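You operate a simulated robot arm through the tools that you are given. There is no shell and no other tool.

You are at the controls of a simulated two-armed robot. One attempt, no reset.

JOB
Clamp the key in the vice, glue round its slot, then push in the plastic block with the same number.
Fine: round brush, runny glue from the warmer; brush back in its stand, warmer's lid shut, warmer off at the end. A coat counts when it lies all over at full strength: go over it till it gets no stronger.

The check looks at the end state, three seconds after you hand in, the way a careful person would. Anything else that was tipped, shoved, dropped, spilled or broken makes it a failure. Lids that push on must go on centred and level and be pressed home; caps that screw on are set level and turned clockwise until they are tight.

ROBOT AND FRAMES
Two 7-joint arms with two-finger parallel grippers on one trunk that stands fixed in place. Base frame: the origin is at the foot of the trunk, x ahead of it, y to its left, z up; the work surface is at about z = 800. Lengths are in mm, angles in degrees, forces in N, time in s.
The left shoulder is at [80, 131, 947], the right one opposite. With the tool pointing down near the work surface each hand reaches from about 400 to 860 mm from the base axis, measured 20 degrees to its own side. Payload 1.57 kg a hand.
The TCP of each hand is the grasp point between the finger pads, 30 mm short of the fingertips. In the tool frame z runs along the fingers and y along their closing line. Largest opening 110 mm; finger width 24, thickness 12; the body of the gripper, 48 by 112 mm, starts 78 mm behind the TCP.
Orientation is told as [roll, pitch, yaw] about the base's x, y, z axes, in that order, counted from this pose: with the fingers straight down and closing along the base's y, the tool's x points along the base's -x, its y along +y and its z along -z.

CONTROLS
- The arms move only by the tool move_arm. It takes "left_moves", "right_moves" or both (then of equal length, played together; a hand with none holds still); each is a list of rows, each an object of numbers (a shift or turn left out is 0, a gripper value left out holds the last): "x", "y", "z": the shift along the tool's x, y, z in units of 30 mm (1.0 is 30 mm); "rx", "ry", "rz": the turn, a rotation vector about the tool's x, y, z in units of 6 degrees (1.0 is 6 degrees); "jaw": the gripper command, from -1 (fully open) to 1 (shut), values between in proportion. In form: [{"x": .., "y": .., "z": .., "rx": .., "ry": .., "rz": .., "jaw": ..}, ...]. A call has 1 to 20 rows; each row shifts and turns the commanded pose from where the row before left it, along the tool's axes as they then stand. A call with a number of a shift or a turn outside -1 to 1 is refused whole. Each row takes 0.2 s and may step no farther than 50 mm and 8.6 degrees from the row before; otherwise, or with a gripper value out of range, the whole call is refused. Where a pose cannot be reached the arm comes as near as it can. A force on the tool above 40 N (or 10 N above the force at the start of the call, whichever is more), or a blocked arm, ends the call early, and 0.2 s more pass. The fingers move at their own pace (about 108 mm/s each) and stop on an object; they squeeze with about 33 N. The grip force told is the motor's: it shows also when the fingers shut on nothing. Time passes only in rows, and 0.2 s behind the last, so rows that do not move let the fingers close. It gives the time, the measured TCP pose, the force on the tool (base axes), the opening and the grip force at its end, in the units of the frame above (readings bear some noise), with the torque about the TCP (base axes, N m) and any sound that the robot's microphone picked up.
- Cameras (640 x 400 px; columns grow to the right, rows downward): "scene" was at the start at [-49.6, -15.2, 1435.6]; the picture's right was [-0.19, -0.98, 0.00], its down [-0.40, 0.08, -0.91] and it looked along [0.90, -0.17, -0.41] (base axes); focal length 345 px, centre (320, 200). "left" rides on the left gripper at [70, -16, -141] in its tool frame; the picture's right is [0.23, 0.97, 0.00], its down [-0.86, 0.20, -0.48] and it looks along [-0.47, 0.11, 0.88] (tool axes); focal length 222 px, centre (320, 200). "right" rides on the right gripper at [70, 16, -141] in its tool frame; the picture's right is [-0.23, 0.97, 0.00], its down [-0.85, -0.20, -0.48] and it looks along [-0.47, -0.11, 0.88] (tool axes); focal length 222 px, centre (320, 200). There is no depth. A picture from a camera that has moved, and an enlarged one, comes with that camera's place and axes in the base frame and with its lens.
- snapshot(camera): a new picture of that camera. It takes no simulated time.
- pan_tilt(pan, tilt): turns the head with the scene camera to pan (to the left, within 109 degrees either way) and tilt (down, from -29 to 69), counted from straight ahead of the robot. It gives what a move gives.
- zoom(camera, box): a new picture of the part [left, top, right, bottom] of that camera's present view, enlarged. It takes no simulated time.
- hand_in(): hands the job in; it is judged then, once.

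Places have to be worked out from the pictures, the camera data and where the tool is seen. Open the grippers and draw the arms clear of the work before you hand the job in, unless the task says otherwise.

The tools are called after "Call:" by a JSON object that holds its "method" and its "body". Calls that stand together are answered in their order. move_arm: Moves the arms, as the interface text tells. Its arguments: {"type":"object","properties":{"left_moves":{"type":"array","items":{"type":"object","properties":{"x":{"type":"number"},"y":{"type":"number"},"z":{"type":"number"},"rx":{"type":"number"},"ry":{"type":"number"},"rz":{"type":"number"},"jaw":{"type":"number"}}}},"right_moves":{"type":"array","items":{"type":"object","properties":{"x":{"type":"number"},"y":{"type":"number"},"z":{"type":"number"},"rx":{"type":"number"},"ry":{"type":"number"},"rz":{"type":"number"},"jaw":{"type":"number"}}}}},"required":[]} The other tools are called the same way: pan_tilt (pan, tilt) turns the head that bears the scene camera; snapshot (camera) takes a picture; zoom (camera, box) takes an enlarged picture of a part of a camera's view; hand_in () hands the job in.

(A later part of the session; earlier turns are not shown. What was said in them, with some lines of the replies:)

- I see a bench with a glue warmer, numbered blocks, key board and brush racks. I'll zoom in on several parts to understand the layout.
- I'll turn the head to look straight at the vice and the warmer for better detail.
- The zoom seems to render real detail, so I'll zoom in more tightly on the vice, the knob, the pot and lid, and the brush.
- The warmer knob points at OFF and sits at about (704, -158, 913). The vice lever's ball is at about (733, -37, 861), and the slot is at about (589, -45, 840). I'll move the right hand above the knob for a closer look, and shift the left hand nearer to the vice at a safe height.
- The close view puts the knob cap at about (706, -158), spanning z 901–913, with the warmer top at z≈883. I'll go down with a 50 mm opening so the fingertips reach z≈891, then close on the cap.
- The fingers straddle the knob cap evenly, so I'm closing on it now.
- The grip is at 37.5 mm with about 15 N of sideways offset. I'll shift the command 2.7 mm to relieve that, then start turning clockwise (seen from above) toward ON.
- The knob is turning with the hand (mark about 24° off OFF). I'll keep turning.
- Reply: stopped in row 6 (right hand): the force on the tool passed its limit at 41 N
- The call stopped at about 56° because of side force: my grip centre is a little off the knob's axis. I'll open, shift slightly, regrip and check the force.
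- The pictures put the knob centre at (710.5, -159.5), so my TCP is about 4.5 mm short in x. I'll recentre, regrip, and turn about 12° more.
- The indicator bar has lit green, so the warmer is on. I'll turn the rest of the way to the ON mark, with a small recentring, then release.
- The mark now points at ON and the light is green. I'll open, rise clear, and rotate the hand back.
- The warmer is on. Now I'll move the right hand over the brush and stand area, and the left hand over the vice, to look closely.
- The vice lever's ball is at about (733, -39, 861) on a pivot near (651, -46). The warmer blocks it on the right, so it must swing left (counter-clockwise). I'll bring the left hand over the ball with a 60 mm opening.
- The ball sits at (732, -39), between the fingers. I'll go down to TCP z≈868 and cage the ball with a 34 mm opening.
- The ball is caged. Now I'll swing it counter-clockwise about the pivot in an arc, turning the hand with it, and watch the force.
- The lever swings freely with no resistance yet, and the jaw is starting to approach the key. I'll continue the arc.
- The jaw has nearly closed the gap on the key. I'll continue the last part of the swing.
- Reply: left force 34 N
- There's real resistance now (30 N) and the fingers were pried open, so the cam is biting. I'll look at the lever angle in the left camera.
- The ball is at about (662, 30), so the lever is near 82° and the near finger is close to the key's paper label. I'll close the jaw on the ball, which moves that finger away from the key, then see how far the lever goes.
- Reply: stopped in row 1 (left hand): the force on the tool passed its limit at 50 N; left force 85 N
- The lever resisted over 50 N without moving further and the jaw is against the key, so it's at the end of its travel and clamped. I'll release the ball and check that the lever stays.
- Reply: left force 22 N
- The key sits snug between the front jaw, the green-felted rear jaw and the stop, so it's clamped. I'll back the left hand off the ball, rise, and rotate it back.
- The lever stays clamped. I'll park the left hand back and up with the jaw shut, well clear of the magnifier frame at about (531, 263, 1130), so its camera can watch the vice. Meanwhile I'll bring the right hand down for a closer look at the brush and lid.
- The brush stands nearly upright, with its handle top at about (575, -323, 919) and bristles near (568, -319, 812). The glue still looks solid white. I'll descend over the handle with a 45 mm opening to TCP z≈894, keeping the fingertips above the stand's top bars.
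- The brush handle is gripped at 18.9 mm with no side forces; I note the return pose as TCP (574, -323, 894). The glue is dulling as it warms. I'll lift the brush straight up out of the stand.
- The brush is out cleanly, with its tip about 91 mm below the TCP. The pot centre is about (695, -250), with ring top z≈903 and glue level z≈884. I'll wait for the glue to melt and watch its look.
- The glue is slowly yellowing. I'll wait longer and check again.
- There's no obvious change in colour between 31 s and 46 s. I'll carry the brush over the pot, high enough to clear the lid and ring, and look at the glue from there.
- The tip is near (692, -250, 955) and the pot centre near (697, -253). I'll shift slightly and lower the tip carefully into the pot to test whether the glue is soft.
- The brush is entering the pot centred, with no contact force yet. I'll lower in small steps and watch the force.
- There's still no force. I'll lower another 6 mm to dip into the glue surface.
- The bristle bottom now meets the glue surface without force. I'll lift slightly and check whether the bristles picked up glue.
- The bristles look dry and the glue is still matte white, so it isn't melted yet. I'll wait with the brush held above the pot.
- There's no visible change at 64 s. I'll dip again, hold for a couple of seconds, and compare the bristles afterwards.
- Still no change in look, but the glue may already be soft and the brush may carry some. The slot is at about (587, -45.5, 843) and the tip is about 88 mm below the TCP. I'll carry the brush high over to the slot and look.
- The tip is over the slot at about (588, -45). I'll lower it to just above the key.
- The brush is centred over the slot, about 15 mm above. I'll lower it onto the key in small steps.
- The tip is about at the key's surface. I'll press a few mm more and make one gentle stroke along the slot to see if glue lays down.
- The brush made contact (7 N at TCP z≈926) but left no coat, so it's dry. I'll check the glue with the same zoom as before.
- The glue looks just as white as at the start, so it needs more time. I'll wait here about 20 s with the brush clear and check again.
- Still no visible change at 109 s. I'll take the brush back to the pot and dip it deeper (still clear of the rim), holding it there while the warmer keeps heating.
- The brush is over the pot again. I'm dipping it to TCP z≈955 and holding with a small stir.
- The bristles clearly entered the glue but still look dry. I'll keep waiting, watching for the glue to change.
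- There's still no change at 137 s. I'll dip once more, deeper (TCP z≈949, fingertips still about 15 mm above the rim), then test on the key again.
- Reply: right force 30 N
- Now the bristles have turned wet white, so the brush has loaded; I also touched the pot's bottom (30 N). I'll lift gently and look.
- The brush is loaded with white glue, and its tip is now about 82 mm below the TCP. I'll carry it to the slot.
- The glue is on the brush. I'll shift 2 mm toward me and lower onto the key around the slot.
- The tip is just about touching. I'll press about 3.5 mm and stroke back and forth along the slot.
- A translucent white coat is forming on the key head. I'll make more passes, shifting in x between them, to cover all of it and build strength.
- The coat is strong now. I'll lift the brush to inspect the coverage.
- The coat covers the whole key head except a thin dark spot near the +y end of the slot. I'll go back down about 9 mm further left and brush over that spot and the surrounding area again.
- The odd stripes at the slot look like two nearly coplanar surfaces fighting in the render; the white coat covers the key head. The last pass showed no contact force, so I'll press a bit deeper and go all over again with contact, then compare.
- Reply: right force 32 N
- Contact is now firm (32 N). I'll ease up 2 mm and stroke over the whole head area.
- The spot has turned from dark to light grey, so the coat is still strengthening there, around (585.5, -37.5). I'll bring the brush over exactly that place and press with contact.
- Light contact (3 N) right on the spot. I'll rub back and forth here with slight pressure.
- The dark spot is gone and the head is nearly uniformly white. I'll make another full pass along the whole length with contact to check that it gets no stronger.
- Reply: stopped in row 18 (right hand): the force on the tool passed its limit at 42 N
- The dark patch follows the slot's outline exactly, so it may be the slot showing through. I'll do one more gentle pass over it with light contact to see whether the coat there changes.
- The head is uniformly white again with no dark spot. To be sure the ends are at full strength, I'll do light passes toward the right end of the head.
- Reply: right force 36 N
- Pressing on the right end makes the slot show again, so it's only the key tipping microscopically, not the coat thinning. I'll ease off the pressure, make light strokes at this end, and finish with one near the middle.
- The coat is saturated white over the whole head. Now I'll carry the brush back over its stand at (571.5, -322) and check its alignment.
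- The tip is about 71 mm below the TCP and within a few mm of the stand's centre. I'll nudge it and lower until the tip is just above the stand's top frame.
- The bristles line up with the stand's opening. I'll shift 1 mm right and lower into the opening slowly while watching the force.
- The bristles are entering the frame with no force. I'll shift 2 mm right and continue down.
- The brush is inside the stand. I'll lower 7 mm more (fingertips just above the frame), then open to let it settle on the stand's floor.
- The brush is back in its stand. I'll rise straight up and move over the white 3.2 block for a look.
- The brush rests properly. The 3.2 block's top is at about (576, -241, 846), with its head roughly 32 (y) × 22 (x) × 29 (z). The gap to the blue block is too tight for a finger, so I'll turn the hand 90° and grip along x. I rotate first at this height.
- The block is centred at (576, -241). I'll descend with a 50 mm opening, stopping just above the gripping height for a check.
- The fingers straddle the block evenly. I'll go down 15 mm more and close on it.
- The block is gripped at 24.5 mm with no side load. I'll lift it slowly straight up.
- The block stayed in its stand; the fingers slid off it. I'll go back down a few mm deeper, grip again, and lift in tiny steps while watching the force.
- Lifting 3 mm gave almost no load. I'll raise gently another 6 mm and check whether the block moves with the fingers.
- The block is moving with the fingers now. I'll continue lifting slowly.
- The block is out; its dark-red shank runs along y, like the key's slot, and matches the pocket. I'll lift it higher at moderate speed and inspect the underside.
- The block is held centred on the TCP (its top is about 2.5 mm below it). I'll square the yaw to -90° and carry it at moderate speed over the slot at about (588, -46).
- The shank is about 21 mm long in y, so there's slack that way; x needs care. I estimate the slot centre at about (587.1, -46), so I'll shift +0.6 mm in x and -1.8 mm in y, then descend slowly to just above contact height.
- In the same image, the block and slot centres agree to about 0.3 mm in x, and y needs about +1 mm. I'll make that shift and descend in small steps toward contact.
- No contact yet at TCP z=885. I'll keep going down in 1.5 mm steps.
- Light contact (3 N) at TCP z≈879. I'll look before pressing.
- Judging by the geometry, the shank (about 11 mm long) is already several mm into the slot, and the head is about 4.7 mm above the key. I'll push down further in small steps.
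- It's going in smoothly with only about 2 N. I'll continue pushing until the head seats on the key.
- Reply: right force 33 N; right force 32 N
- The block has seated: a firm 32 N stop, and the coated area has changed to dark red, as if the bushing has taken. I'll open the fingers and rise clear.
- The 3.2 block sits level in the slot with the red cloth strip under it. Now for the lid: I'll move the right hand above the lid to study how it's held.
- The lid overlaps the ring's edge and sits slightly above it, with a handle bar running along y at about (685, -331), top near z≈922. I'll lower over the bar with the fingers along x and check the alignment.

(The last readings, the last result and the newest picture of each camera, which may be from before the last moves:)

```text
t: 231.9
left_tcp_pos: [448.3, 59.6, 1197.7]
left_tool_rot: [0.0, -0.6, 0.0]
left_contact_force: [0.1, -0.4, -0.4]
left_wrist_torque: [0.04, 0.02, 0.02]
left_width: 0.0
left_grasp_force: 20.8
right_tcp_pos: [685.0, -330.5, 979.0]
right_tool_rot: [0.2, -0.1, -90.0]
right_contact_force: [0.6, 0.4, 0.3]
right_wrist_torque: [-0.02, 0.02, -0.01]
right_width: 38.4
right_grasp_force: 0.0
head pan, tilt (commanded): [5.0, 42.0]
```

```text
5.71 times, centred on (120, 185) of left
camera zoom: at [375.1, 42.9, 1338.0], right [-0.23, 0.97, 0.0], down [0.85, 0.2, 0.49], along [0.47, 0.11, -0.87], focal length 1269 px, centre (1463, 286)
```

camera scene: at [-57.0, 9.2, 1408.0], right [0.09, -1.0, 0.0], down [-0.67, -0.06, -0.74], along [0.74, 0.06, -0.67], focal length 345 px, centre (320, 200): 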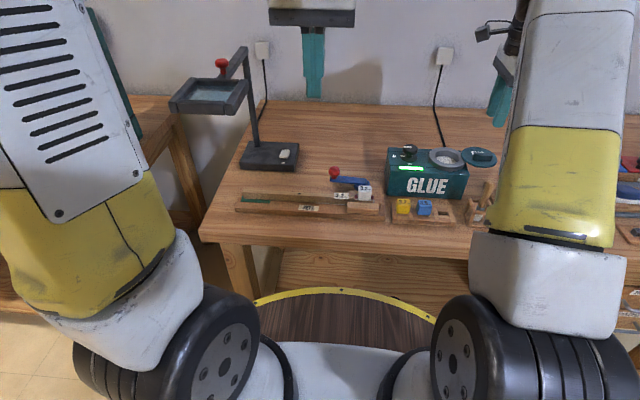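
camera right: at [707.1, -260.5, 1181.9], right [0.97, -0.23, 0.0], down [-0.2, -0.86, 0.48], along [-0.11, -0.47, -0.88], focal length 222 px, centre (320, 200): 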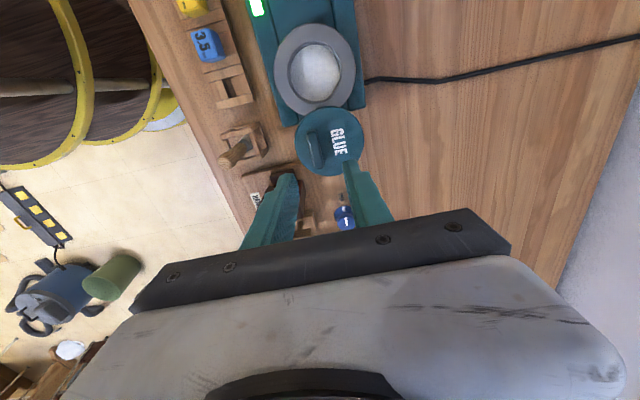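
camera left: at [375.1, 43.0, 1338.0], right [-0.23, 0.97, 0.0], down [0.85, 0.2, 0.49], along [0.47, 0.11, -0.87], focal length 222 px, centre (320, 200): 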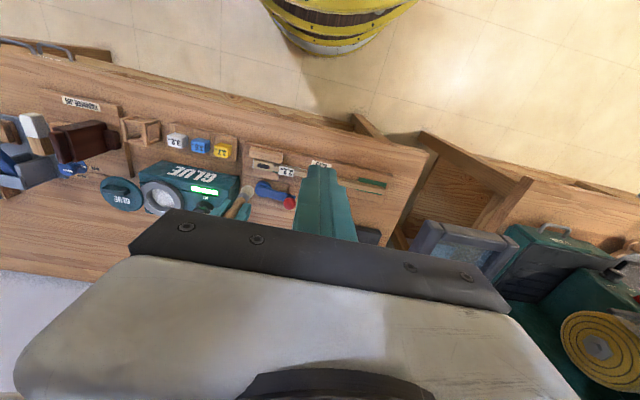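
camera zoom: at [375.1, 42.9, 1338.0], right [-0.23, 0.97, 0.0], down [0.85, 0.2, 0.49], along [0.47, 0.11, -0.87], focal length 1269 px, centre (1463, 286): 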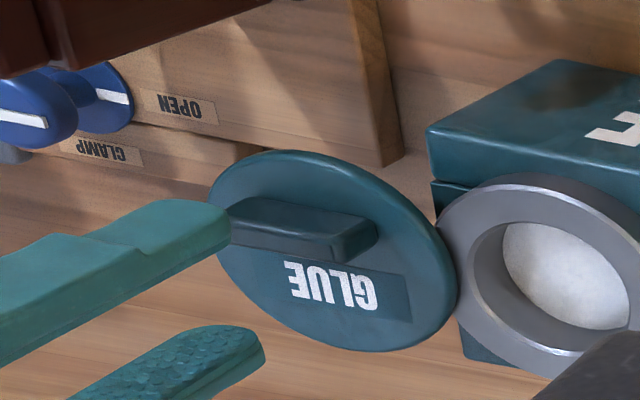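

The bar at (684.5, -330) lies between the fingers and is parallel to them. I'll lower so the fingertips are just above the lid plate and close gently on the bar.

Call:
{"method": "move_arm", "body": {"right_moves": [{"z": 0.6}, {"z": 0.6}, {"z": 0}, {"jaw": 1}, {"z": 0}, {"z": 0}]}}

Call:
{"method": "zoom", "body": {"camera": "right", "box": [240, 90, 400, 220]}}

Call:
{"method": "zoom", "body": {"camera": "scene", "box": [440, 110, 510, 175]}}

```text
t: 233.3
left_tcp_pos: [446.5, 59.1, 1198.2]
left_tool_rot: [-0.1, -0.5, 0.0]
left_contact_force: [0.6, 0.6, 0.4]
left_wrist_torque: [0.02, 0.05, 0.02]
left_width: 0.0
left_grasp_force: 21.3
right_tcp_pos: [683.5, -329.2, 944.5]
right_tool_rot: [0.0, 0.0, -90.0]
right_contact_force: [-8.5, 1.5, -2.1]
right_wrist_torque: [-0.04, 0.2, -0.01]
right_width: 12.6
right_grasp_force: 29.5
head pan, tilt (commanded): [5.0, 42.0]
```

```text
3.08 times, centred on (320, 155) of right
camera zoom: at [701.3, -260.1, 1085.6], right [0.97, -0.23, 0.0], down [-0.2, -0.85, 0.48], along [-0.11, -0.47, -0.88], focal length 684 px, centre (320, 338)
```

zoom: 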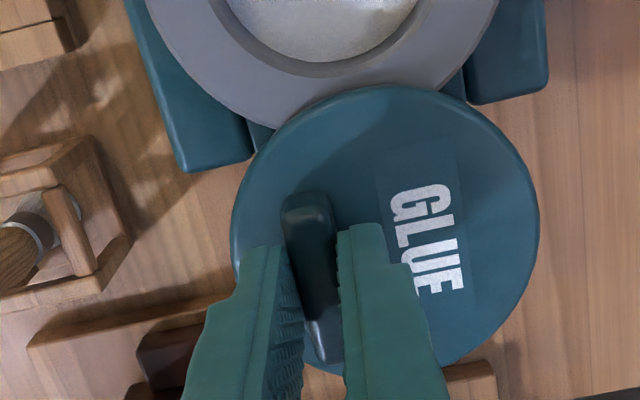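

```text
6.15 times, centred on (475, 142) of scene
camera zoom: at [-57.3, 9.2, 1408.0], right [0.09, -1.0, 0.0], down [-0.67, -0.06, -0.74], along [0.74, 0.06, -0.67], focal length 2120 px, centre (-634, 554)
```

zoom: 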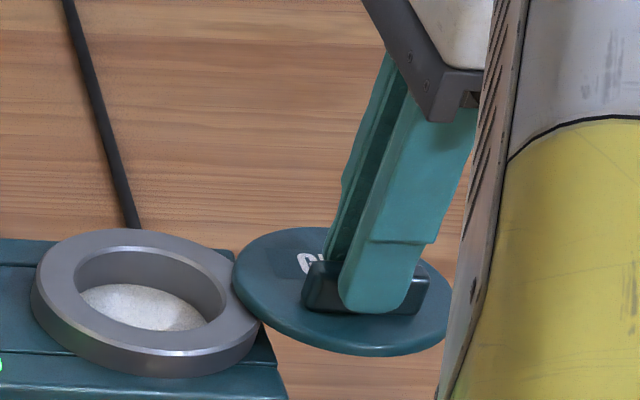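

The bar is gripped at 12.6 mm. I'll relieve the small x offset and test-lift 2 mm to learn whether the lid is free or hinged.

Call:
{"method": "move_arm", "body": {"right_moves": [{"y": -0.05}, {"z": 0}]}}

Call:
{"method": "move_arm", "body": {"right_moves": [{"z": -0.07}, {"z": 0}]}}

```text
t: 233.9
left_tcp_pos: [448.3, 58.9, 1198.0]
left_tool_rot: [0.0, -0.7, 0.1]
left_contact_force: [0.0, -0.2, 0.6]
left_wrist_torque: [0.01, 0.04, -0.03]
left_width: 0.2
left_grasp_force: 21.0
right_tcp_pos: [683.2, -329.6, 944.0]
right_tool_rot: [0.2, -0.1, -90.0]
right_contact_force: [0.9, 0.8, -10.3]
right_wrist_torque: [-0.01, -0.03, -0.07]
right_width: 12.8
right_grasp_force: 29.5
head pan, tilt (commanded): [5.0, 42.0]
```

```text
t: 234.5
left_tcp_pos: [448.3, 60.2, 1197.0]
left_tool_rot: [0.0, -0.5, 0.1]
left_contact_force: [0.2, 0.7, 0.2]
left_wrist_torque: [0.01, 0.04, 0.02]
left_width: 0.3
left_grasp_force: 21.3
right_tcp_pos: [684.3, -330.3, 943.7]
right_tool_rot: [0.0, 0.1, -90.0]
right_contact_force: [5.7, 0.4, -32.7]
right_wrist_torque: [-0.04, -0.12, -0.03]
right_width: 12.7
right_grasp_force: 30.2
head pan, tilt (commanded): [5.0, 42.0]
```

Lifting is rigidly resisted (33 N), so the lid is on a pivot or slide. I'll undo the lift and probe sideways by 3 mm in +y to find its free direction.

Call:
{"method": "move_arm", "body": {"right_moves": [{"z": 0.1}, {"z": 0}]}}

Call:
{"method": "move_arm", "body": {"right_moves": [{"x": 0.1}, {"z": 0}]}}

```text
t: 235.1
left_tcp_pos: [447.9, 59.9, 1197.7]
left_tool_rot: [0.0, -0.6, 0.0]
left_contact_force: [1.6, 0.4, -0.2]
left_wrist_torque: [-0.02, -0.01, -0.01]
left_width: 0.0
left_grasp_force: 21.4
right_tcp_pos: [683.6, -330.0, 942.8]
right_tool_rot: [0.3, 0.0, -90.0]
right_contact_force: [0.0, 4.1, -9.5]
right_wrist_torque: [0.68, 0.06, -0.04]
right_width: 12.5
right_grasp_force: 29.6
head pan, tilt (commanded): [5.0, 42.0]
```

```text
t: 235.7
left_tcp_pos: [447.3, 59.1, 1197.9]
left_tool_rot: [0.0, -0.6, 0.0]
left_contact_force: [-0.7, 0.4, -0.3]
left_wrist_torque: [-0.03, -0.01, -0.03]
left_width: 0.0
left_grasp_force: 21.8
right_tcp_pos: [684.0, -327.4, 944.7]
right_tool_rot: [0.3, -0.1, -90.0]
right_contact_force: [0.7, -0.7, -0.9]
right_wrist_torque: [-0.12, 0.05, -0.06]
right_width: 12.5
right_grasp_force: 30.0
head pan, tilt (commanded): [5.0, 42.0]
```

Moving 3 mm in +y met no force. I'll check by picture whether the lid moved with the hand.

Call:
{"method": "zoom", "body": {"camera": "scene", "box": [440, 110, 510, 175]}}

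Call:
{"method": "zoom", "body": {"camera": "right", "box": [240, 90, 400, 220]}}

```text
6.15 times, centred on (475, 142) of scene
camera zoom: at [-57.0, 9.1, 1408.0], right [0.09, -1.0, 0.0], down [-0.67, -0.06, -0.74], along [0.74, 0.06, -0.67], focal length 2120 px, centre (-634, 554)
```

zoom: 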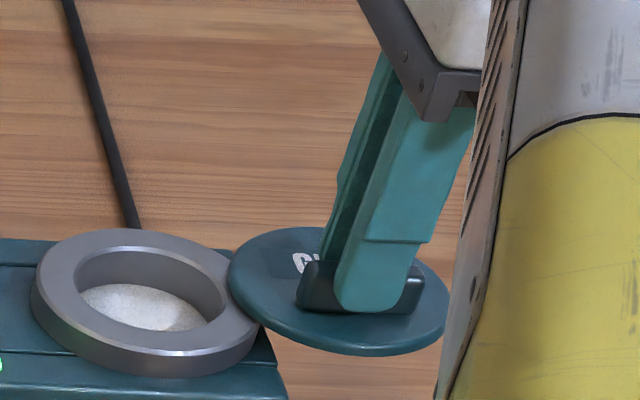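

```text
3.08 times, centred on (320, 155) of right
camera zoom: at [700.7, -257.8, 1086.0], right [0.97, -0.23, 0.01], down [-0.2, -0.85, 0.48], along [-0.1, -0.47, -0.88], focal length 684 px, centre (320, 338)
```

zoom: 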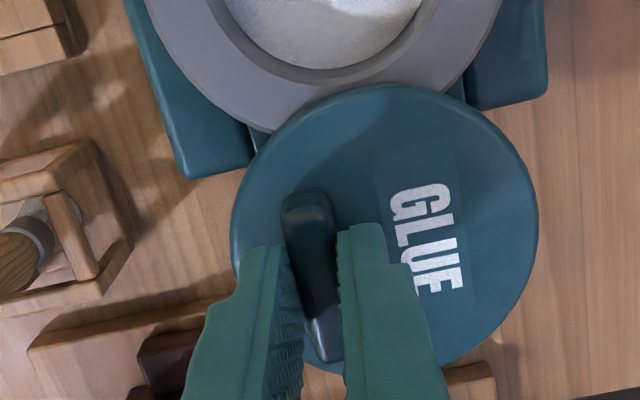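

The lid moves with the hand, so it slides toward the pot. I'll continue in +y in moderate steps, watching side force and torque for any curvature.

Call:
{"method": "move_arm", "body": {"right_moves": [{"x": 0.2}, {"x": 0.2}, {"z": 0}]}}

Call:
{"method": "move_arm", "body": {"right_moves": [{"x": 0.2}, {"x": 0.2}, {"z": 0}]}}

Call:
{"method": "zoom", "body": {"camera": "scene", "box": [430, 110, 510, 175]}}

Call:
{"method": "zoom", "body": {"camera": "right", "box": [240, 90, 400, 220]}}

```text
t: 236.5
left_tcp_pos: [448.6, 60.4, 1196.9]
left_tool_rot: [0.0, -0.6, -0.1]
left_contact_force: [0.8, 0.0, -0.2]
left_wrist_torque: [0.01, -0.01, 0.0]
left_width: 0.1
left_grasp_force: 20.8
right_tcp_pos: [683.8, -315.2, 944.5]
right_tool_rot: [0.3, -0.1, -90.0]
right_contact_force: [0.6, 0.8, 6.4]
right_wrist_torque: [-0.44, 0.02, -0.01]
right_width: 12.4
right_grasp_force: 29.7
head pan, tilt (commanded): [5.0, 42.0]
```

```text
t: 237.3
left_tcp_pos: [447.8, 59.7, 1197.8]
left_tool_rot: [0.1, -0.6, 0.0]
left_contact_force: [-0.2, -1.0, 0.3]
left_wrist_torque: [0.02, -0.03, -0.02]
left_width: 0.2
left_grasp_force: 21.2
right_tcp_pos: [684.8, -303.3, 944.8]
right_tool_rot: [0.3, 0.0, -90.0]
right_contact_force: [1.6, -0.1, 10.6]
right_wrist_torque: [-0.04, -0.02, -0.01]
right_width: 12.4
right_grasp_force: 29.7
head pan, tilt (commanded): [5.0, 42.0]
```

```text
6.15 times, centred on (470, 142) of scene
camera zoom: at [-57.3, 9.3, 1408.0], right [0.09, -1.0, 0.0], down [-0.67, -0.06, -0.74], along [0.74, 0.06, -0.67], focal length 2120 px, centre (-603, 554)
```

zoom: 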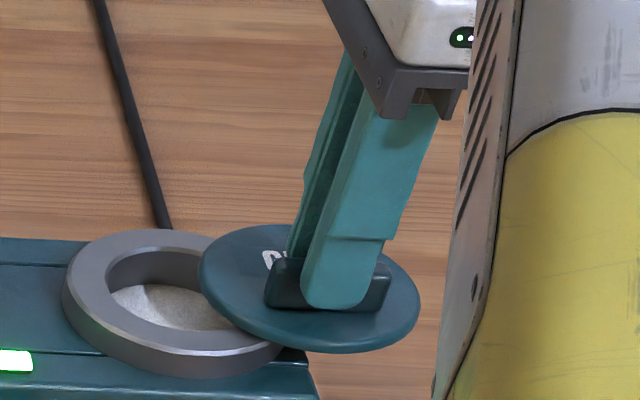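

```text
3.08 times, centred on (320, 155) of right
camera zoom: at [700.8, -232.9, 1086.1], right [0.97, -0.23, 0.0], down [-0.2, -0.85, 0.48], along [-0.11, -0.47, -0.88], focal length 684 px, centre (320, 338)
```

zoom: 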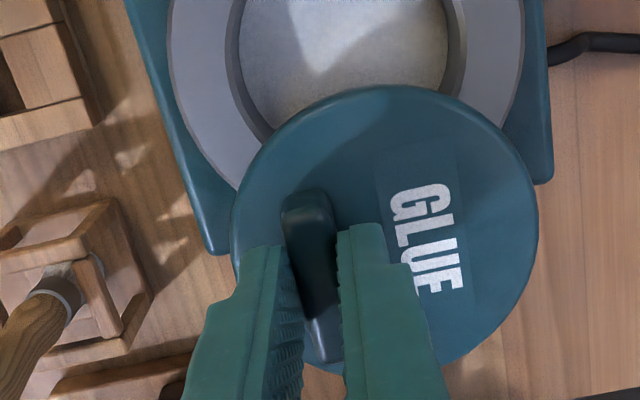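

It slides straight along y, with tiny side forces. I'll carry on toward the pot's centre.

Call:
{"method": "move_arm", "body": {"right_moves": [{"x": 0.25, "z": -0.03}, {"x": 0.3}, {"x": 0.3}, {"z": 0}]}}

Call:
{"method": "move_arm", "body": {"right_moves": [{"x": 0.25}, {"x": 0.2}, {"z": 0}]}}

Call:
{"method": "zoom", "body": {"camera": "scene", "box": [420, 110, 500, 175]}}

Call:
{"method": "zoom", "body": {"camera": "right", "box": [240, 70, 400, 220]}}

```text
t: 238.3
left_tcp_pos: [448.2, 59.8, 1198.2]
left_tool_rot: [-0.1, -0.7, 0.0]
left_contact_force: [0.1, 0.1, 0.5]
left_wrist_torque: [-0.01, 0.0, 0.0]
left_width: 0.2
left_grasp_force: 21.0
right_tcp_pos: [684.5, -277.0, 943.7]
right_tool_rot: [0.2, 0.0, -90.0]
right_contact_force: [4.7, 0.4, 1.5]
right_wrist_torque: [-0.06, -0.12, -0.03]
right_width: 12.4
right_grasp_force: 29.7
head pan, tilt (commanded): [5.0, 42.0]
```

```text
t: 239.1
left_tcp_pos: [447.6, 60.2, 1197.8]
left_tool_rot: [0.1, -0.6, 0.0]
left_contact_force: [-0.1, 0.7, -0.8]
left_wrist_torque: [0.01, 0.01, 0.0]
left_width: 0.1
left_grasp_force: 21.5
right_tcp_pos: [684.0, -264.2, 944.3]
right_tool_rot: [0.3, 0.0, -90.0]
right_contact_force: [7.0, 0.4, -1.1]
right_wrist_torque: [-0.04, -0.12, -0.09]
right_width: 12.6
right_grasp_force: 29.3
head pan, tilt (commanded): [5.0, 42.0]
```

```text
6.15 times, centred on (460, 142) of scene
camera zoom: at [-56.7, 9.2, 1408.0], right [0.09, -1.0, 0.0], down [-0.67, -0.06, -0.74], along [0.74, 0.06, -0.67], focal length 2120 px, centre (-542, 554)
```

zoom: 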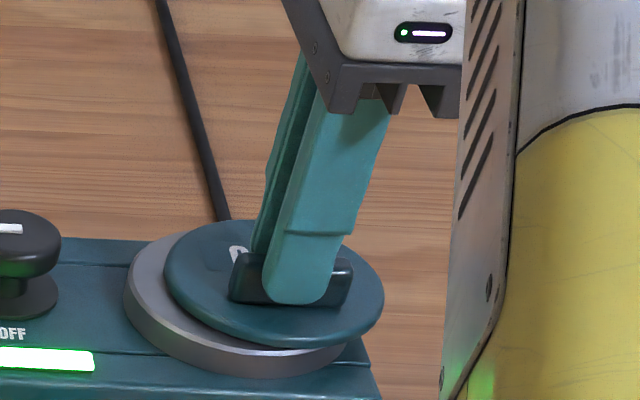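

```text
2.67 times, centred on (320, 145) of right
camera zoom: at [700.9, -193.8, 1086.1], right [0.97, -0.23, 0.0], down [-0.2, -0.86, 0.48], along [-0.11, -0.47, -0.88], focal length 592 px, centre (320, 347)
```

zoom: 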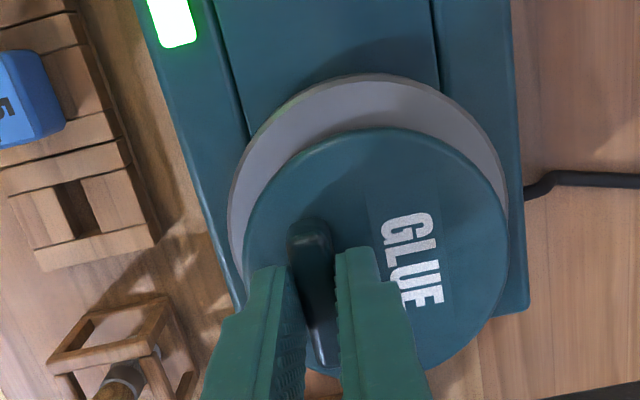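

Nearly closed, with about 10 mm of ring still showing. I'll continue gently with a 1 mm x correction until the end stop.

Call:
{"method": "move_arm", "body": {"right_moves": [{"x": 0.15, "y": 0.05}, {"x": 0.13}, {"z": 0}]}}

Call:
{"method": "move_arm", "body": {"right_moves": [{"x": 0.1}, {"z": 0}]}}

Call:
{"method": "zoom", "body": {"camera": "right", "box": [240, 70, 400, 220]}}

Call:
{"method": "zoom", "body": {"camera": "scene", "box": [420, 110, 500, 175]}}

```text
t: 239.9
left_tcp_pos: [447.8, 60.6, 1199.4]
left_tool_rot: [-0.1, -0.5, 0.0]
left_contact_force: [0.5, 0.0, 0.0]
left_wrist_torque: [0.01, -0.01, 0.02]
left_width: 0.0
left_grasp_force: 21.1
right_tcp_pos: [685.3, -255.6, 943.7]
right_tool_rot: [0.1, 0.0, -90.0]
right_contact_force: [-7.5, 0.5, 4.2]
right_wrist_torque: [-0.1, 0.2, 0.0]
right_width: 12.1
right_grasp_force: 30.0
head pan, tilt (commanded): [5.0, 42.0]
```

```text
t: 240.5
left_tcp_pos: [447.1, 59.2, 1197.8]
left_tool_rot: [0.0, -0.6, -0.1]
left_contact_force: [-0.1, 0.4, 0.5]
left_wrist_torque: [-0.01, 0.03, -0.01]
left_width: 0.2
left_grasp_force: 21.7
right_tcp_pos: [684.3, -253.2, 944.9]
right_tool_rot: [0.0, 0.0, -89.9]
right_contact_force: [-15.1, 1.0, 3.0]
right_wrist_torque: [-0.09, 0.38, 0.0]
right_width: 12.3
right_grasp_force: 29.6
head pan, tilt (commanded): [5.0, 42.0]
```

```text
2.67 times, centred on (320, 145) of right
camera zoom: at [701.4, -183.1, 1086.0], right [0.97, -0.23, 0.0], down [-0.2, -0.85, 0.48], along [-0.11, -0.47, -0.88], focal length 592 px, centre (320, 347)
```

zoom: 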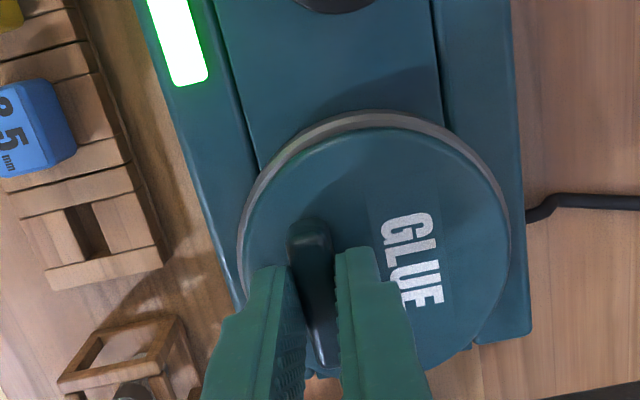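

```text
6.15 times, centred on (460, 142) of scene
camera zoom: at [-57.8, 9.3, 1408.0], right [0.09, -1.0, 0.0], down [-0.67, -0.06, -0.74], along [0.74, 0.06, -0.67], focal length 2120 px, centre (-542, 554)
```

zoom: 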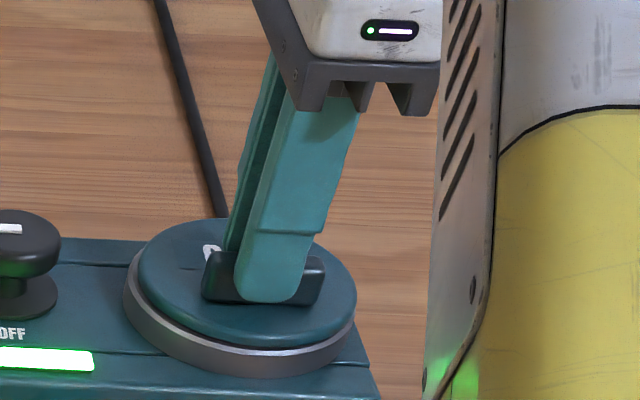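

The lid is a few mm short of centred, and my x command is slightly off (15 N). I'll correct x back and push on in +y to the stop.

Call:
{"method": "move_arm", "body": {"right_moves": [{"y": -0.07}, {"x": 0.07}, {"z": 0}]}}

Call:
{"method": "move_arm", "body": {"right_moves": [{"x": 0.07}, {"z": 0}]}}

Call:
{"method": "zoom", "body": {"camera": "right", "box": [240, 70, 400, 220]}}

Call:
{"method": "zoom", "body": {"camera": "scene", "box": [420, 110, 500, 175]}}

```text
t: 241.3
left_tcp_pos: [448.3, 59.7, 1197.1]
left_tool_rot: [0.0, -0.5, -0.1]
left_contact_force: [0.6, -0.6, 0.1]
left_wrist_torque: [-0.01, 0.0, -0.03]
left_width: 0.0
left_grasp_force: 21.2
right_tcp_pos: [683.8, -252.5, 945.6]
right_tool_rot: [0.3, -0.1, -90.0]
right_contact_force: [0.6, -5.4, -5.5]
right_wrist_torque: [0.06, 0.01, -0.04]
right_width: 12.9
right_grasp_force: 30.0
head pan, tilt (commanded): [5.0, 42.0]
```

```text
t: 241.9
left_tcp_pos: [449.1, 59.6, 1198.2]
left_tool_rot: [0.0, -0.6, 0.0]
left_contact_force: [-0.5, 0.5, 0.1]
left_wrist_torque: [0.03, 0.0, -0.02]
left_width: 0.3
left_grasp_force: 21.8
right_tcp_pos: [683.7, -251.3, 943.5]
right_tool_rot: [0.2, -0.2, -90.1]
right_contact_force: [6.5, -14.9, -5.3]
right_wrist_torque: [-0.61, -0.12, 0.04]
right_width: 12.5
right_grasp_force: 29.8
head pan, tilt (commanded): [5.0, 42.0]
```

```text
2.67 times, centred on (320, 145) of right
camera zoom: at [700.8, -181.1, 1085.9], right [0.97, -0.23, 0.0], down [-0.2, -0.85, 0.48], along [-0.11, -0.47, -0.88], focal length 592 px, centre (320, 347)
```

zoom: 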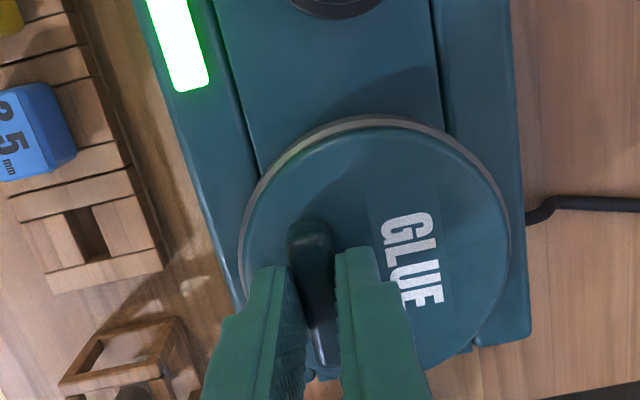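

```text
6.15 times, centred on (460, 142) of scene
camera zoom: at [-56.5, 8.4, 1408.0], right [0.09, -1.0, 0.0], down [-0.67, -0.06, -0.74], along [0.74, 0.06, -0.67], focal length 2120 px, centre (-542, 554)
```

zoom: 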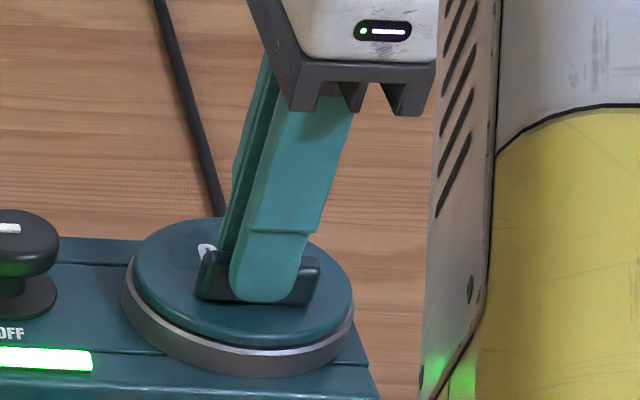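

There's a resisting force of 15 N in y, so it's at the stop, and the lid looks centred on the ring. I'll press slightly more to confirm it's home, then ease off and open.

Call:
{"method": "move_arm", "body": {"right_moves": [{"x": 0.06}, {"z": 0}]}}

Call:
{"method": "move_arm", "body": {"right_moves": [{"x": -0.1}, {"z": 0}, {"jaw": 0.35}, {"z": 0}, {"z": 0}]}}

Call:
{"method": "zoom", "body": {"camera": "scene", "box": [420, 110, 500, 175]}}

Call:
{"method": "zoom", "body": {"camera": "right", "box": [240, 70, 400, 220]}}

```text
t: 242.5
left_tcp_pos: [447.9, 58.0, 1198.1]
left_tool_rot: [0.0, -0.6, 0.0]
left_contact_force: [0.0, 0.2, -0.6]
left_wrist_torque: [0.01, -0.01, -0.02]
left_width: 0.0
left_grasp_force: 21.2
right_tcp_pos: [683.0, -251.8, 944.3]
right_tool_rot: [0.3, -0.2, -90.1]
right_contact_force: [11.4, -27.8, -3.6]
right_wrist_torque: [-0.8, -0.06, 0.44]
right_width: 12.3
right_grasp_force: 29.2
head pan, tilt (commanded): [5.0, 42.0]
```

```text
t: 243.7
left_tcp_pos: [446.9, 59.2, 1198.0]
left_tool_rot: [-0.1, -0.5, 0.0]
left_contact_force: [-0.3, 0.0, 0.4]
left_wrist_torque: [0.0, 0.01, 0.01]
left_width: 0.0
left_grasp_force: 21.1
right_tcp_pos: [683.7, -249.9, 943.9]
right_tool_rot: [0.1, 0.1, -90.0]
right_contact_force: [0.1, -0.4, -1.0]
right_wrist_torque: [-0.01, -0.06, 0.0]
right_width: 36.1
right_grasp_force: 0.0
head pan, tilt (commanded): [5.0, 42.0]
```

```text
6.15 times, centred on (460, 142) of scene
camera zoom: at [-57.0, 9.2, 1408.0], right [0.09, -1.0, 0.0], down [-0.67, -0.06, -0.74], along [0.74, 0.06, -0.67], focal length 2120 px, centre (-542, 554)
```

zoom: 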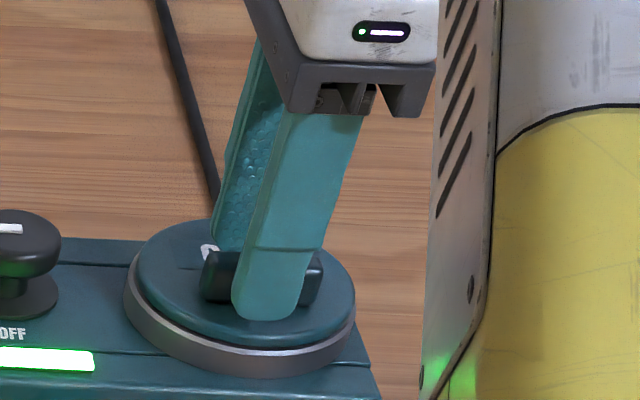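

```text
2.67 times, centred on (320, 145) of right
camera zoom: at [700.2, -179.7, 1086.1], right [0.97, -0.23, 0.0], down [-0.2, -0.86, 0.48], along [-0.11, -0.47, -0.88], focal length 592 px, centre (320, 347)
```

zoom: 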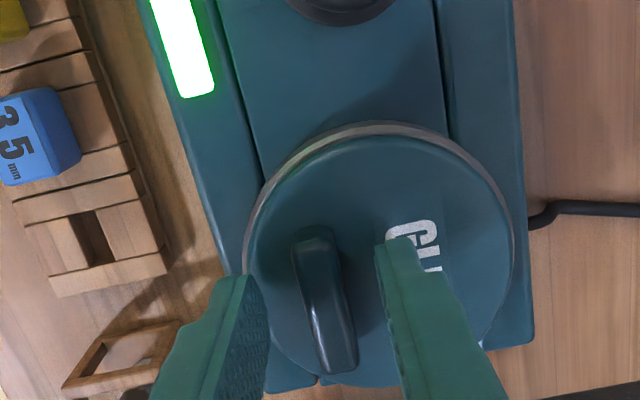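

The lid is shut and centred (no movement under 28 N). Now the knob: I'll rise and move over it with the hand still at yaw -90°, ready to turn counter-clockwise back to OFF.

Call:
{"method": "move_arm", "body": {"right_moves": [{"z": -0.6}, {"z": -0.9}, {"x": 0.75, "y": 0.22, "jaw": 0}, {"x": 0.75, "y": 0.22}, {"x": 0.75, "y": 0.22}, {"x": 0.75, "y": 0.22}, {"z": 0}]}}

Call:
{"method": "zoom", "body": {"camera": "right", "box": [230, 90, 430, 230]}}

Call:
{"method": "zoom", "body": {"camera": "scene", "box": [385, 100, 485, 190]}}

```text
t: 245.3
left_tcp_pos: [447.4, 60.7, 1198.2]
left_tool_rot: [0.1, -0.7, 0.0]
left_contact_force: [0.6, -0.4, -0.2]
left_wrist_torque: [-0.01, -0.02, 0.03]
left_width: 0.3
left_grasp_force: 21.4
right_tcp_pos: [710.7, -158.6, 989.7]
right_tool_rot: [0.2, 0.0, -90.0]
right_contact_force: [-0.6, 0.5, 0.1]
right_wrist_torque: [0.01, -0.02, 0.01]
right_width: 55.0
right_grasp_force: 0.2
head pan, tilt (commanded): [5.0, 42.0]
```

```text
2.86 times, centred on (330, 160) of right
camera zoom: at [727.4, -89.3, 1131.5], right [0.97, -0.23, 0.0], down [-0.2, -0.85, 0.48], along [-0.11, -0.47, -0.88], focal length 635 px, centre (291, 314)
```

zoom: 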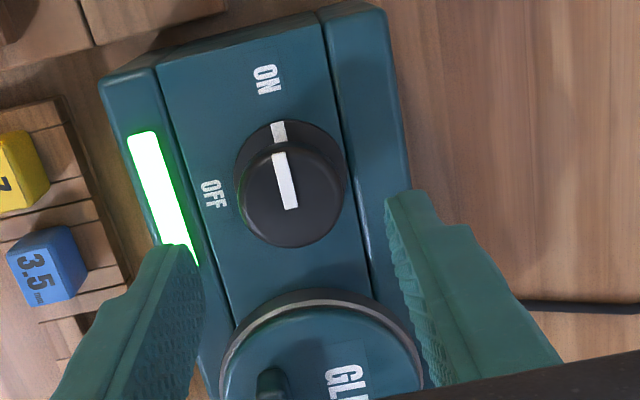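

```text
4.44 times, centred on (435, 145) of scene
camera zoom: at [-57.0, 9.2, 1408.0], right [0.09, -1.0, 0.0], down [-0.67, -0.06, -0.74], along [0.74, 0.06, -0.67], focal length 1531 px, centre (-191, 444)
```

zoom: 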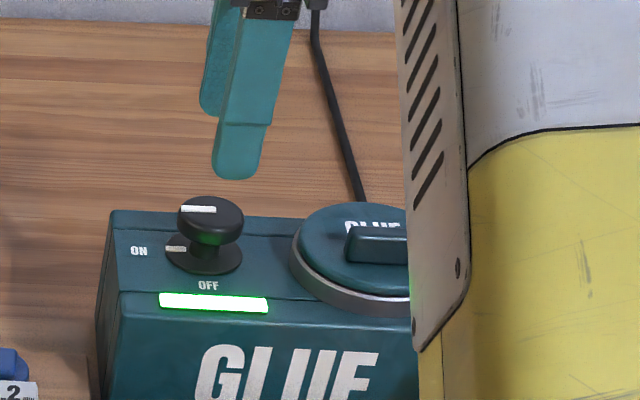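

The knob centre is at (711, -160). I'll shift 1.4 mm, lower to TCP z≈920, and close on the cap.

Call:
{"method": "move_arm", "body": {"right_moves": [{"x": -0.047, "z": 0.8}, {"z": 0.8}, {"z": 0.7}, {"z": 0}, {"jaw": 1}, {"z": 0}, {"z": 0}]}}

Call:
{"method": "zoom", "body": {"camera": "right", "box": [230, 90, 430, 230]}}

```text
t: 246.9
left_tcp_pos: [447.3, 59.9, 1197.4]
left_tool_rot: [-0.1, -0.6, 0.0]
left_contact_force: [0.2, -1.1, -0.1]
left_wrist_torque: [0.01, 0.0, 0.0]
left_width: 0.0
left_grasp_force: 21.3
right_tcp_pos: [710.2, -160.8, 919.7]
right_tool_rot: [0.2, 0.0, -90.0]
right_contact_force: [0.4, -0.1, -3.0]
right_wrist_torque: [0.05, -0.1, 0.03]
right_width: 37.6
right_grasp_force: 44.0
head pan, tilt (commanded): [5.0, 42.0]
```

```text
2.86 times, centred on (330, 160) of right
camera zoom: at [727.1, -91.3, 1062.0], right [0.97, -0.23, 0.0], down [-0.2, -0.85, 0.48], along [-0.11, -0.47, -0.88], focal length 635 px, centre (291, 314)
```

zoom: 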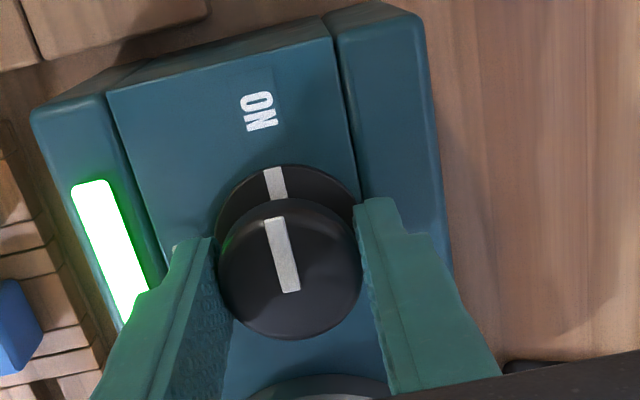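

The cap is gripped centred with no side load. I'm turning it counter-clockwise toward OFF.

Call:
{"method": "move_arm", "body": {"right_moves": [{"rz": -1}, {"rz": -1}, {"rz": -1}, {"rz": -1}, {"rz": -1}, {"rz": -1}]}}

Call:
{"method": "move_arm", "body": {"right_moves": [{"rz": -1}, {"rz": -1}, {"rz": -1}, {"rz": -1}]}}

Call:
{"method": "zoom", "body": {"camera": "scene", "box": [385, 130, 465, 190]}}

```text
t: 248.3
left_tcp_pos: [449.0, 59.9, 1198.1]
left_tool_rot: [-0.1, -0.6, 0.1]
left_contact_force: [-0.9, -0.1, -0.1]
left_wrist_torque: [-0.01, -0.02, 0.01]
left_width: 0.0
left_grasp_force: 21.2
right_tcp_pos: [710.5, -161.5, 920.6]
right_tool_rot: [0.2, -0.2, -53.9]
right_contact_force: [11.7, 1.8, -7.5]
right_wrist_torque: [0.63, 0.16, -0.01]
right_width: 37.4
right_grasp_force: 43.7
head pan, tilt (commanded): [5.0, 42.0]
```

```text
t: 249.3
left_tcp_pos: [448.1, 60.2, 1196.6]
left_tool_rot: [-0.1, -0.5, 0.2]
left_contact_force: [0.3, -0.3, 0.7]
left_wrist_torque: [0.02, 0.01, -0.02]
left_width: 0.0
left_grasp_force: 21.5
right_tcp_pos: [711.4, -160.9, 919.9]
right_tool_rot: [0.0, -0.3, -29.9]
right_contact_force: [16.7, 4.0, -4.9]
right_wrist_torque: [0.32, -0.33, -0.06]
right_width: 37.5
right_grasp_force: 43.6
head pan, tilt (commanded): [5.0, 42.0]
```

```text
6.67 times, centred on (425, 160) of scene
camera zoom: at [-56.2, 9.4, 1408.0], right [0.09, -1.0, 0.0], down [-0.67, -0.06, -0.74], along [0.74, 0.06, -0.67], focal length 2297 px, centre (-380, 467)
```

zoom: 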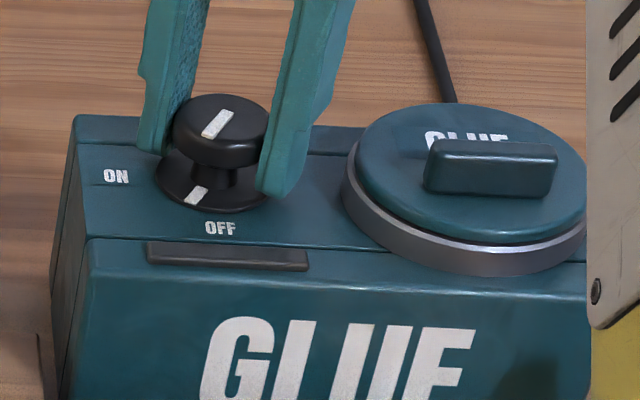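

The light is out. I'll finish the turn to the OFF mark with a small recentring.

Call:
{"method": "move_arm", "body": {"right_moves": [{"x": -0.058, "y": 0.035, "rz": -0.5}, {"rz": -1}, {"rz": -1}, {"rz": -1}, {"rz": -1}, {"rz": -0.4}]}}

Call:
{"method": "zoom", "body": {"camera": "scene", "box": [385, 130, 465, 190]}}

```text
t: 250.7
left_tcp_pos: [448.1, 60.8, 1198.6]
left_tool_rot: [0.1, -0.6, 0.1]
left_contact_force: [0.5, -0.2, -0.6]
left_wrist_torque: [-0.01, 0.0, -0.01]
left_width: 0.0
left_grasp_force: 21.0
right_tcp_pos: [710.7, -160.5, 921.4]
right_tool_rot: [0.0, -0.1, -0.5]
right_contact_force: [2.5, 11.4, -0.3]
right_wrist_torque: [0.34, 0.35, 0.0]
right_width: 37.4
right_grasp_force: 43.2
head pan, tilt (commanded): [5.0, 42.0]
```

```text
6.67 times, centred on (425, 160) of scene
camera zoom: at [-56.9, 9.7, 1408.0], right [0.09, -1.0, 0.0], down [-0.67, -0.06, -0.74], along [0.74, 0.06, -0.67], focal length 2297 px, centre (-380, 467)
```

zoom: 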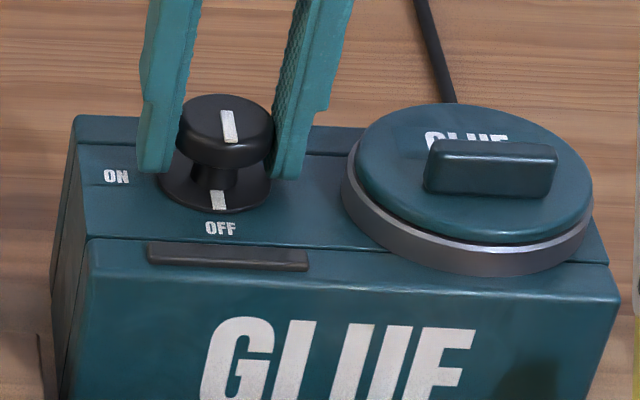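

The knob is at OFF and the light is dark. I'll release, rise, and draw the right arm back toward its start pose; the left gripper opens too.

Call:
{"method": "move_arm", "body": {"right_moves": [{"jaw": 0}, {"z": 0}, {"z": -0.9}, {"z": -1}, {"z": -1}, {"z": -1}, {"x": 0.6, "y": -0.8, "z": -0.5}, {"x": 0.6, "y": -0.8, "z": -0.5}, {"x": 0.6, "y": -0.8, "z": -0.5}, {"x": 0.6, "y": -0.8, "z": -0.5}, {"x": 0.6, "y": -0.8, "z": -0.5}, {"x": 0.6, "y": -0.8, "z": -0.5}, {"x": 0.6, "y": -0.8, "z": -0.5}, {"x": 0.6, "y": -0.8, "z": -0.5}, {"x": 0.6, "y": -0.8, "z": -0.5}, {"x": 0.4, "y": -0.8, "z": -0.5, "jaw": -1}, {"z": 0}], "left_moves": [{"z": 0}, {"z": 0}, {"z": 0}, {"z": 0}, {"z": 0}, {"z": 0}, {"z": 0}, {"z": 0}, {"z": 0}, {"z": 0}, {"z": 0}, {"z": 0}, {"z": 0}, {"jaw": -1}, {"z": 0}, {"z": 0}, {"z": 0}]}}

Call:
{"method": "snapshot", "body": {"camera": "scene"}}

Call:
{"method": "snapshot", "body": {"camera": "right"}}

Call:
{"method": "snapshot", "body": {"camera": "left"}}

```text
t: 254.3
left_tcp_pos: [448.2, 60.0, 1197.4]
left_tool_rot: [0.1, -0.6, -0.1]
left_contact_force: [1.0, -0.9, -0.1]
left_wrist_torque: [0.03, 0.03, -0.02]
left_width: 109.9
left_grasp_force: 0.1
right_tcp_pos: [533.4, -401.6, 1186.2]
right_tool_rot: [0.0, -0.2, -0.6]
right_contact_force: [0.0, -0.6, 0.1]
right_wrist_torque: [-0.03, 0.02, 0.01]
right_width: 109.7
right_grasp_force: 0.1
head pan, tilt (commanded): [5.0, 42.0]
```

```text
taken
camera scene: at [-57.1, 9.2, 1408.0], right [0.09, -1.0, 0.0], down [-0.67, -0.06, -0.74], along [0.74, 0.06, -0.67], focal length 345 px, centre (320, 200)
```

scene: 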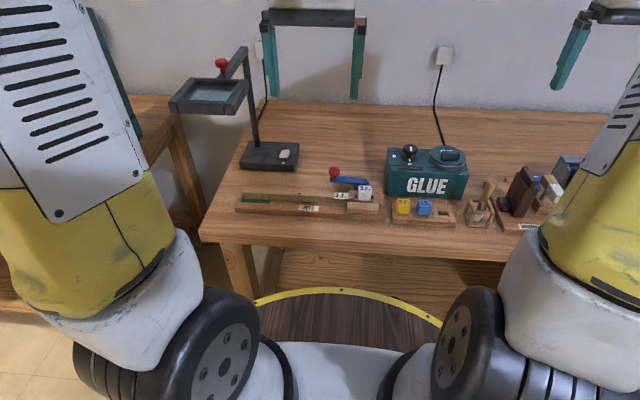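

```text
taken
camera right: at [464.9, -383.0, 1328.4], right [0.24, 0.97, 0.0], down [0.85, -0.21, 0.48], along [0.47, -0.11, -0.88], focal length 222 px, centre (320, 200)
```

right: 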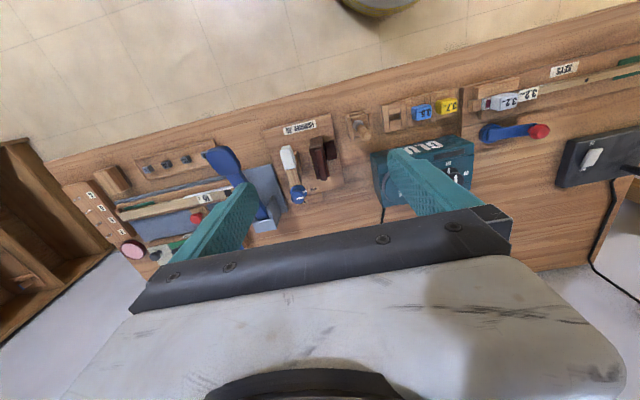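

```text
taken
camera left: at [375.0, 42.9, 1338.1], right [-0.23, 0.97, 0.0], down [0.85, 0.2, 0.49], along [0.47, 0.11, -0.87], focal length 222 px, centre (320, 200)
```

left: 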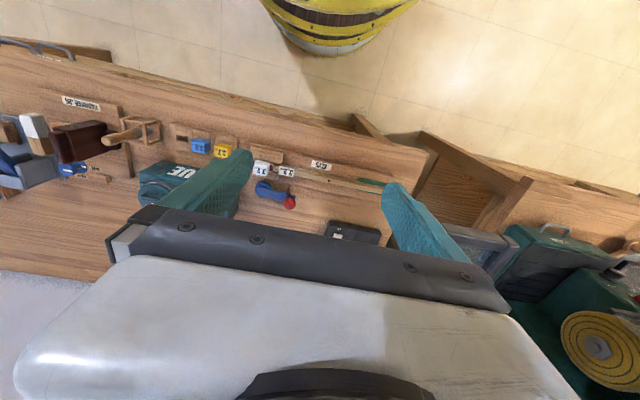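

Everything is clear of the arms. Before handing in, I'll inspect each item up close: the warmer and lid, the vice and block, the brush, and the other blocks.

Call:
{"method": "zoom", "body": {"camera": "scene", "box": [380, 135, 480, 205]}}

Call:
{"method": "zoom", "body": {"camera": "scene", "box": [325, 160, 395, 215]}}

Call:
{"method": "zoom", "body": {"camera": "scene", "box": [346, 180, 386, 206]}}

Call:
{"method": "zoom", "body": {"camera": "scene", "box": [456, 165, 546, 235]}}

Call:
{"method": "zoom", "body": {"camera": "left", "box": [240, 150, 290, 185]}}

Call:
{"method": "zoom", "body": {"camera": "scene", "box": [225, 140, 345, 220]}}

```text
5.71 times, centred on (430, 170) of scene
camera zoom: at [-57.1, 9.2, 1408.0], right [0.09, -1.0, 0.0], down [-0.67, -0.06, -0.74], along [0.74, 0.06, -0.67], focal length 1969 px, centre (-309, 371)
```

zoom: 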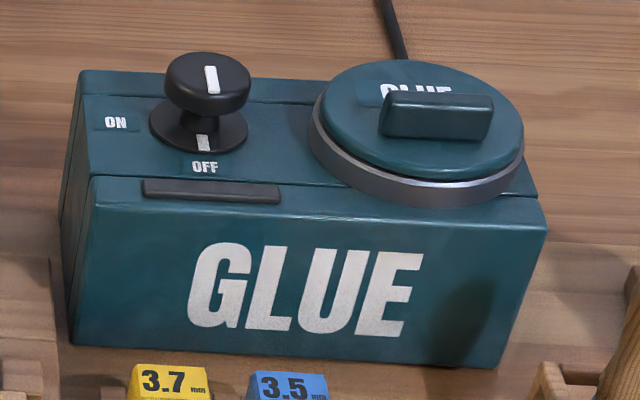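

```text
7.27 times, centred on (360, 188) of scene
camera zoom: at [-57.1, 9.2, 1408.0], right [0.09, -1.0, 0.0], down [-0.67, -0.06, -0.74], along [0.74, 0.06, -0.67], focal length 2506 px, centre (29, 291)
```

zoom: 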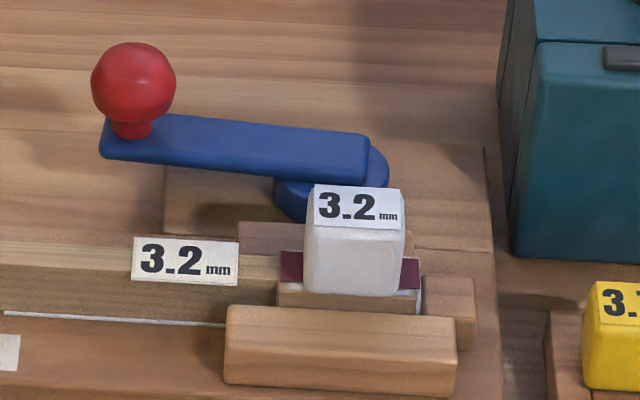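

```text
15.38 times, centred on (366, 193) of scene
camera zoom: at [-57.1, 9.2, 1408.0], right [0.09, -1.0, 0.0], down [-0.67, -0.06, -0.74], along [0.74, 0.06, -0.67], focal length 5301 px, centre (-388, 308)
```

zoom: 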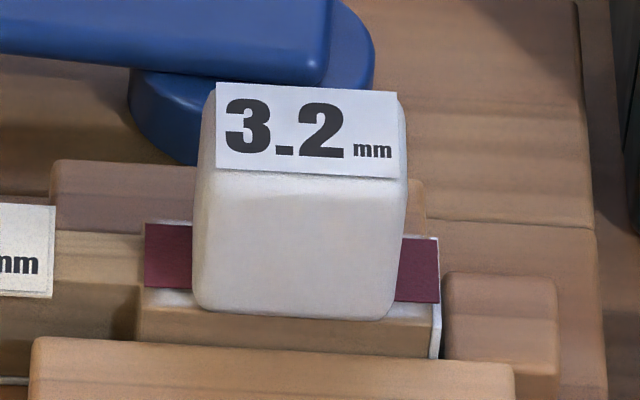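

```text
5.71 times, centred on (501, 200) of scene
camera zoom: at [-57.1, 9.2, 1408.0], right [0.09, -1.0, 0.0], down [-0.67, -0.06, -0.74], along [0.74, 0.06, -0.67], focal length 1969 px, centre (-714, 200)
```

zoom: 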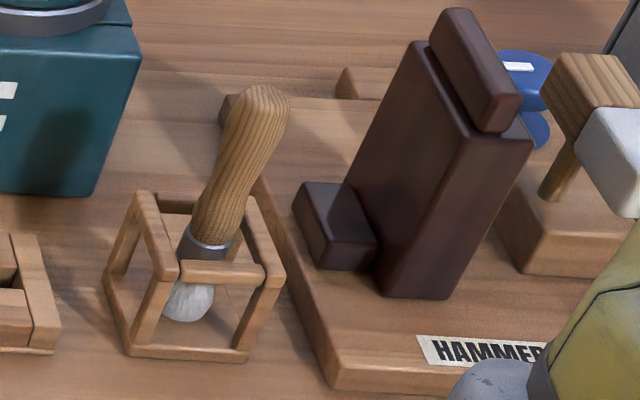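

```text
11.43 times, centred on (265, 168) of left
camera zoom: at [375.0, 42.9, 1338.1], right [-0.23, 0.97, 0.0], down [0.85, 0.2, 0.49], along [0.47, 0.11, -0.87], focal length 2538 px, centre (949, 571)
```

zoom: 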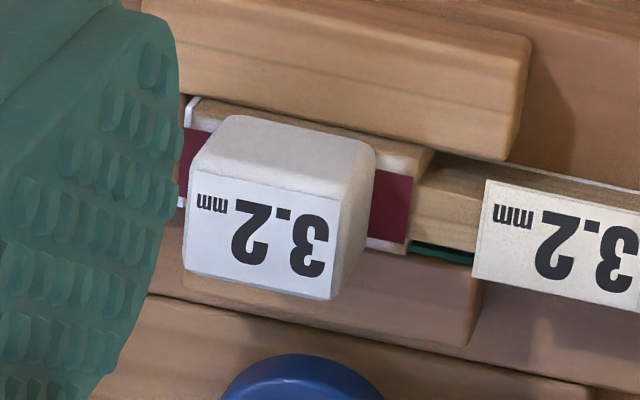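

```text
5.00 times, centred on (285, 180) of scene
camera zoom: at [-57.1, 9.2, 1408.0], right [0.09, -1.0, 0.0], down [-0.67, -0.06, -0.74], along [0.74, 0.06, -0.67], focal length 1723 px, centre (495, 300)
```

zoom: 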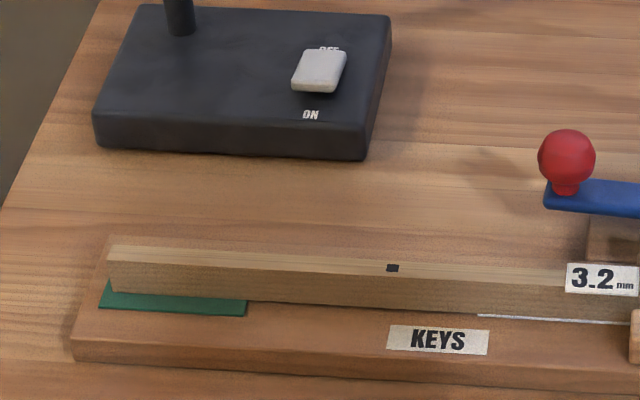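

All the pieces check out in the pictures:
- **Key:** clamped in the vice.
- **Block:** the 3.2 block is seated level over the glued cloth.
- **Brush:** standing in its stand.
- **Warmer:** lid centred and shut, knob at OFF with the light out.
- **The rest:** nothing else has shifted, and both grippers are open and clear of the work.

I'm handing the job in.

Call:
{"method": "hand_in", "body": {}}

```text
The job is handed in.
```

The job is handed in. The key is clamped, its slot is glued, and the 3.2 block is pushed in. I don't have the judge's verdict.

- **Vice:** the lever is swung over to its stop, where it didn't move under more than 50 N. The key sits tight against both jaws and the end stop.
- **Glue:** the brush did not load on the early dips. It loaded at about 139 s, when I pressed it to the bottom of the pot. I went over the key head until it was uniformly white and looked no stronger.
- **Coat strength:** I judged this by eye. The dark slot kept showing through the coat and vanishing between passes, which I took to be the key tipping slightly under the brush rather than thin glue.
- **Block:** it went in with almost no resistance, then stopped firmly at about 32 N. It sits level, with a red cloth strip now showing under it that appeared as it seated. My first attempt to lift it from its holder slipped; the second worked.
- **Brush and warmer:** the brush is back in its stand and still has glue on it. The lid is slid shut and centred on the pot, and the knob is at OFF with the light out.

In the final pictures nothing else on the bench looked moved or tipped, and both arms were clear with their grippers open.
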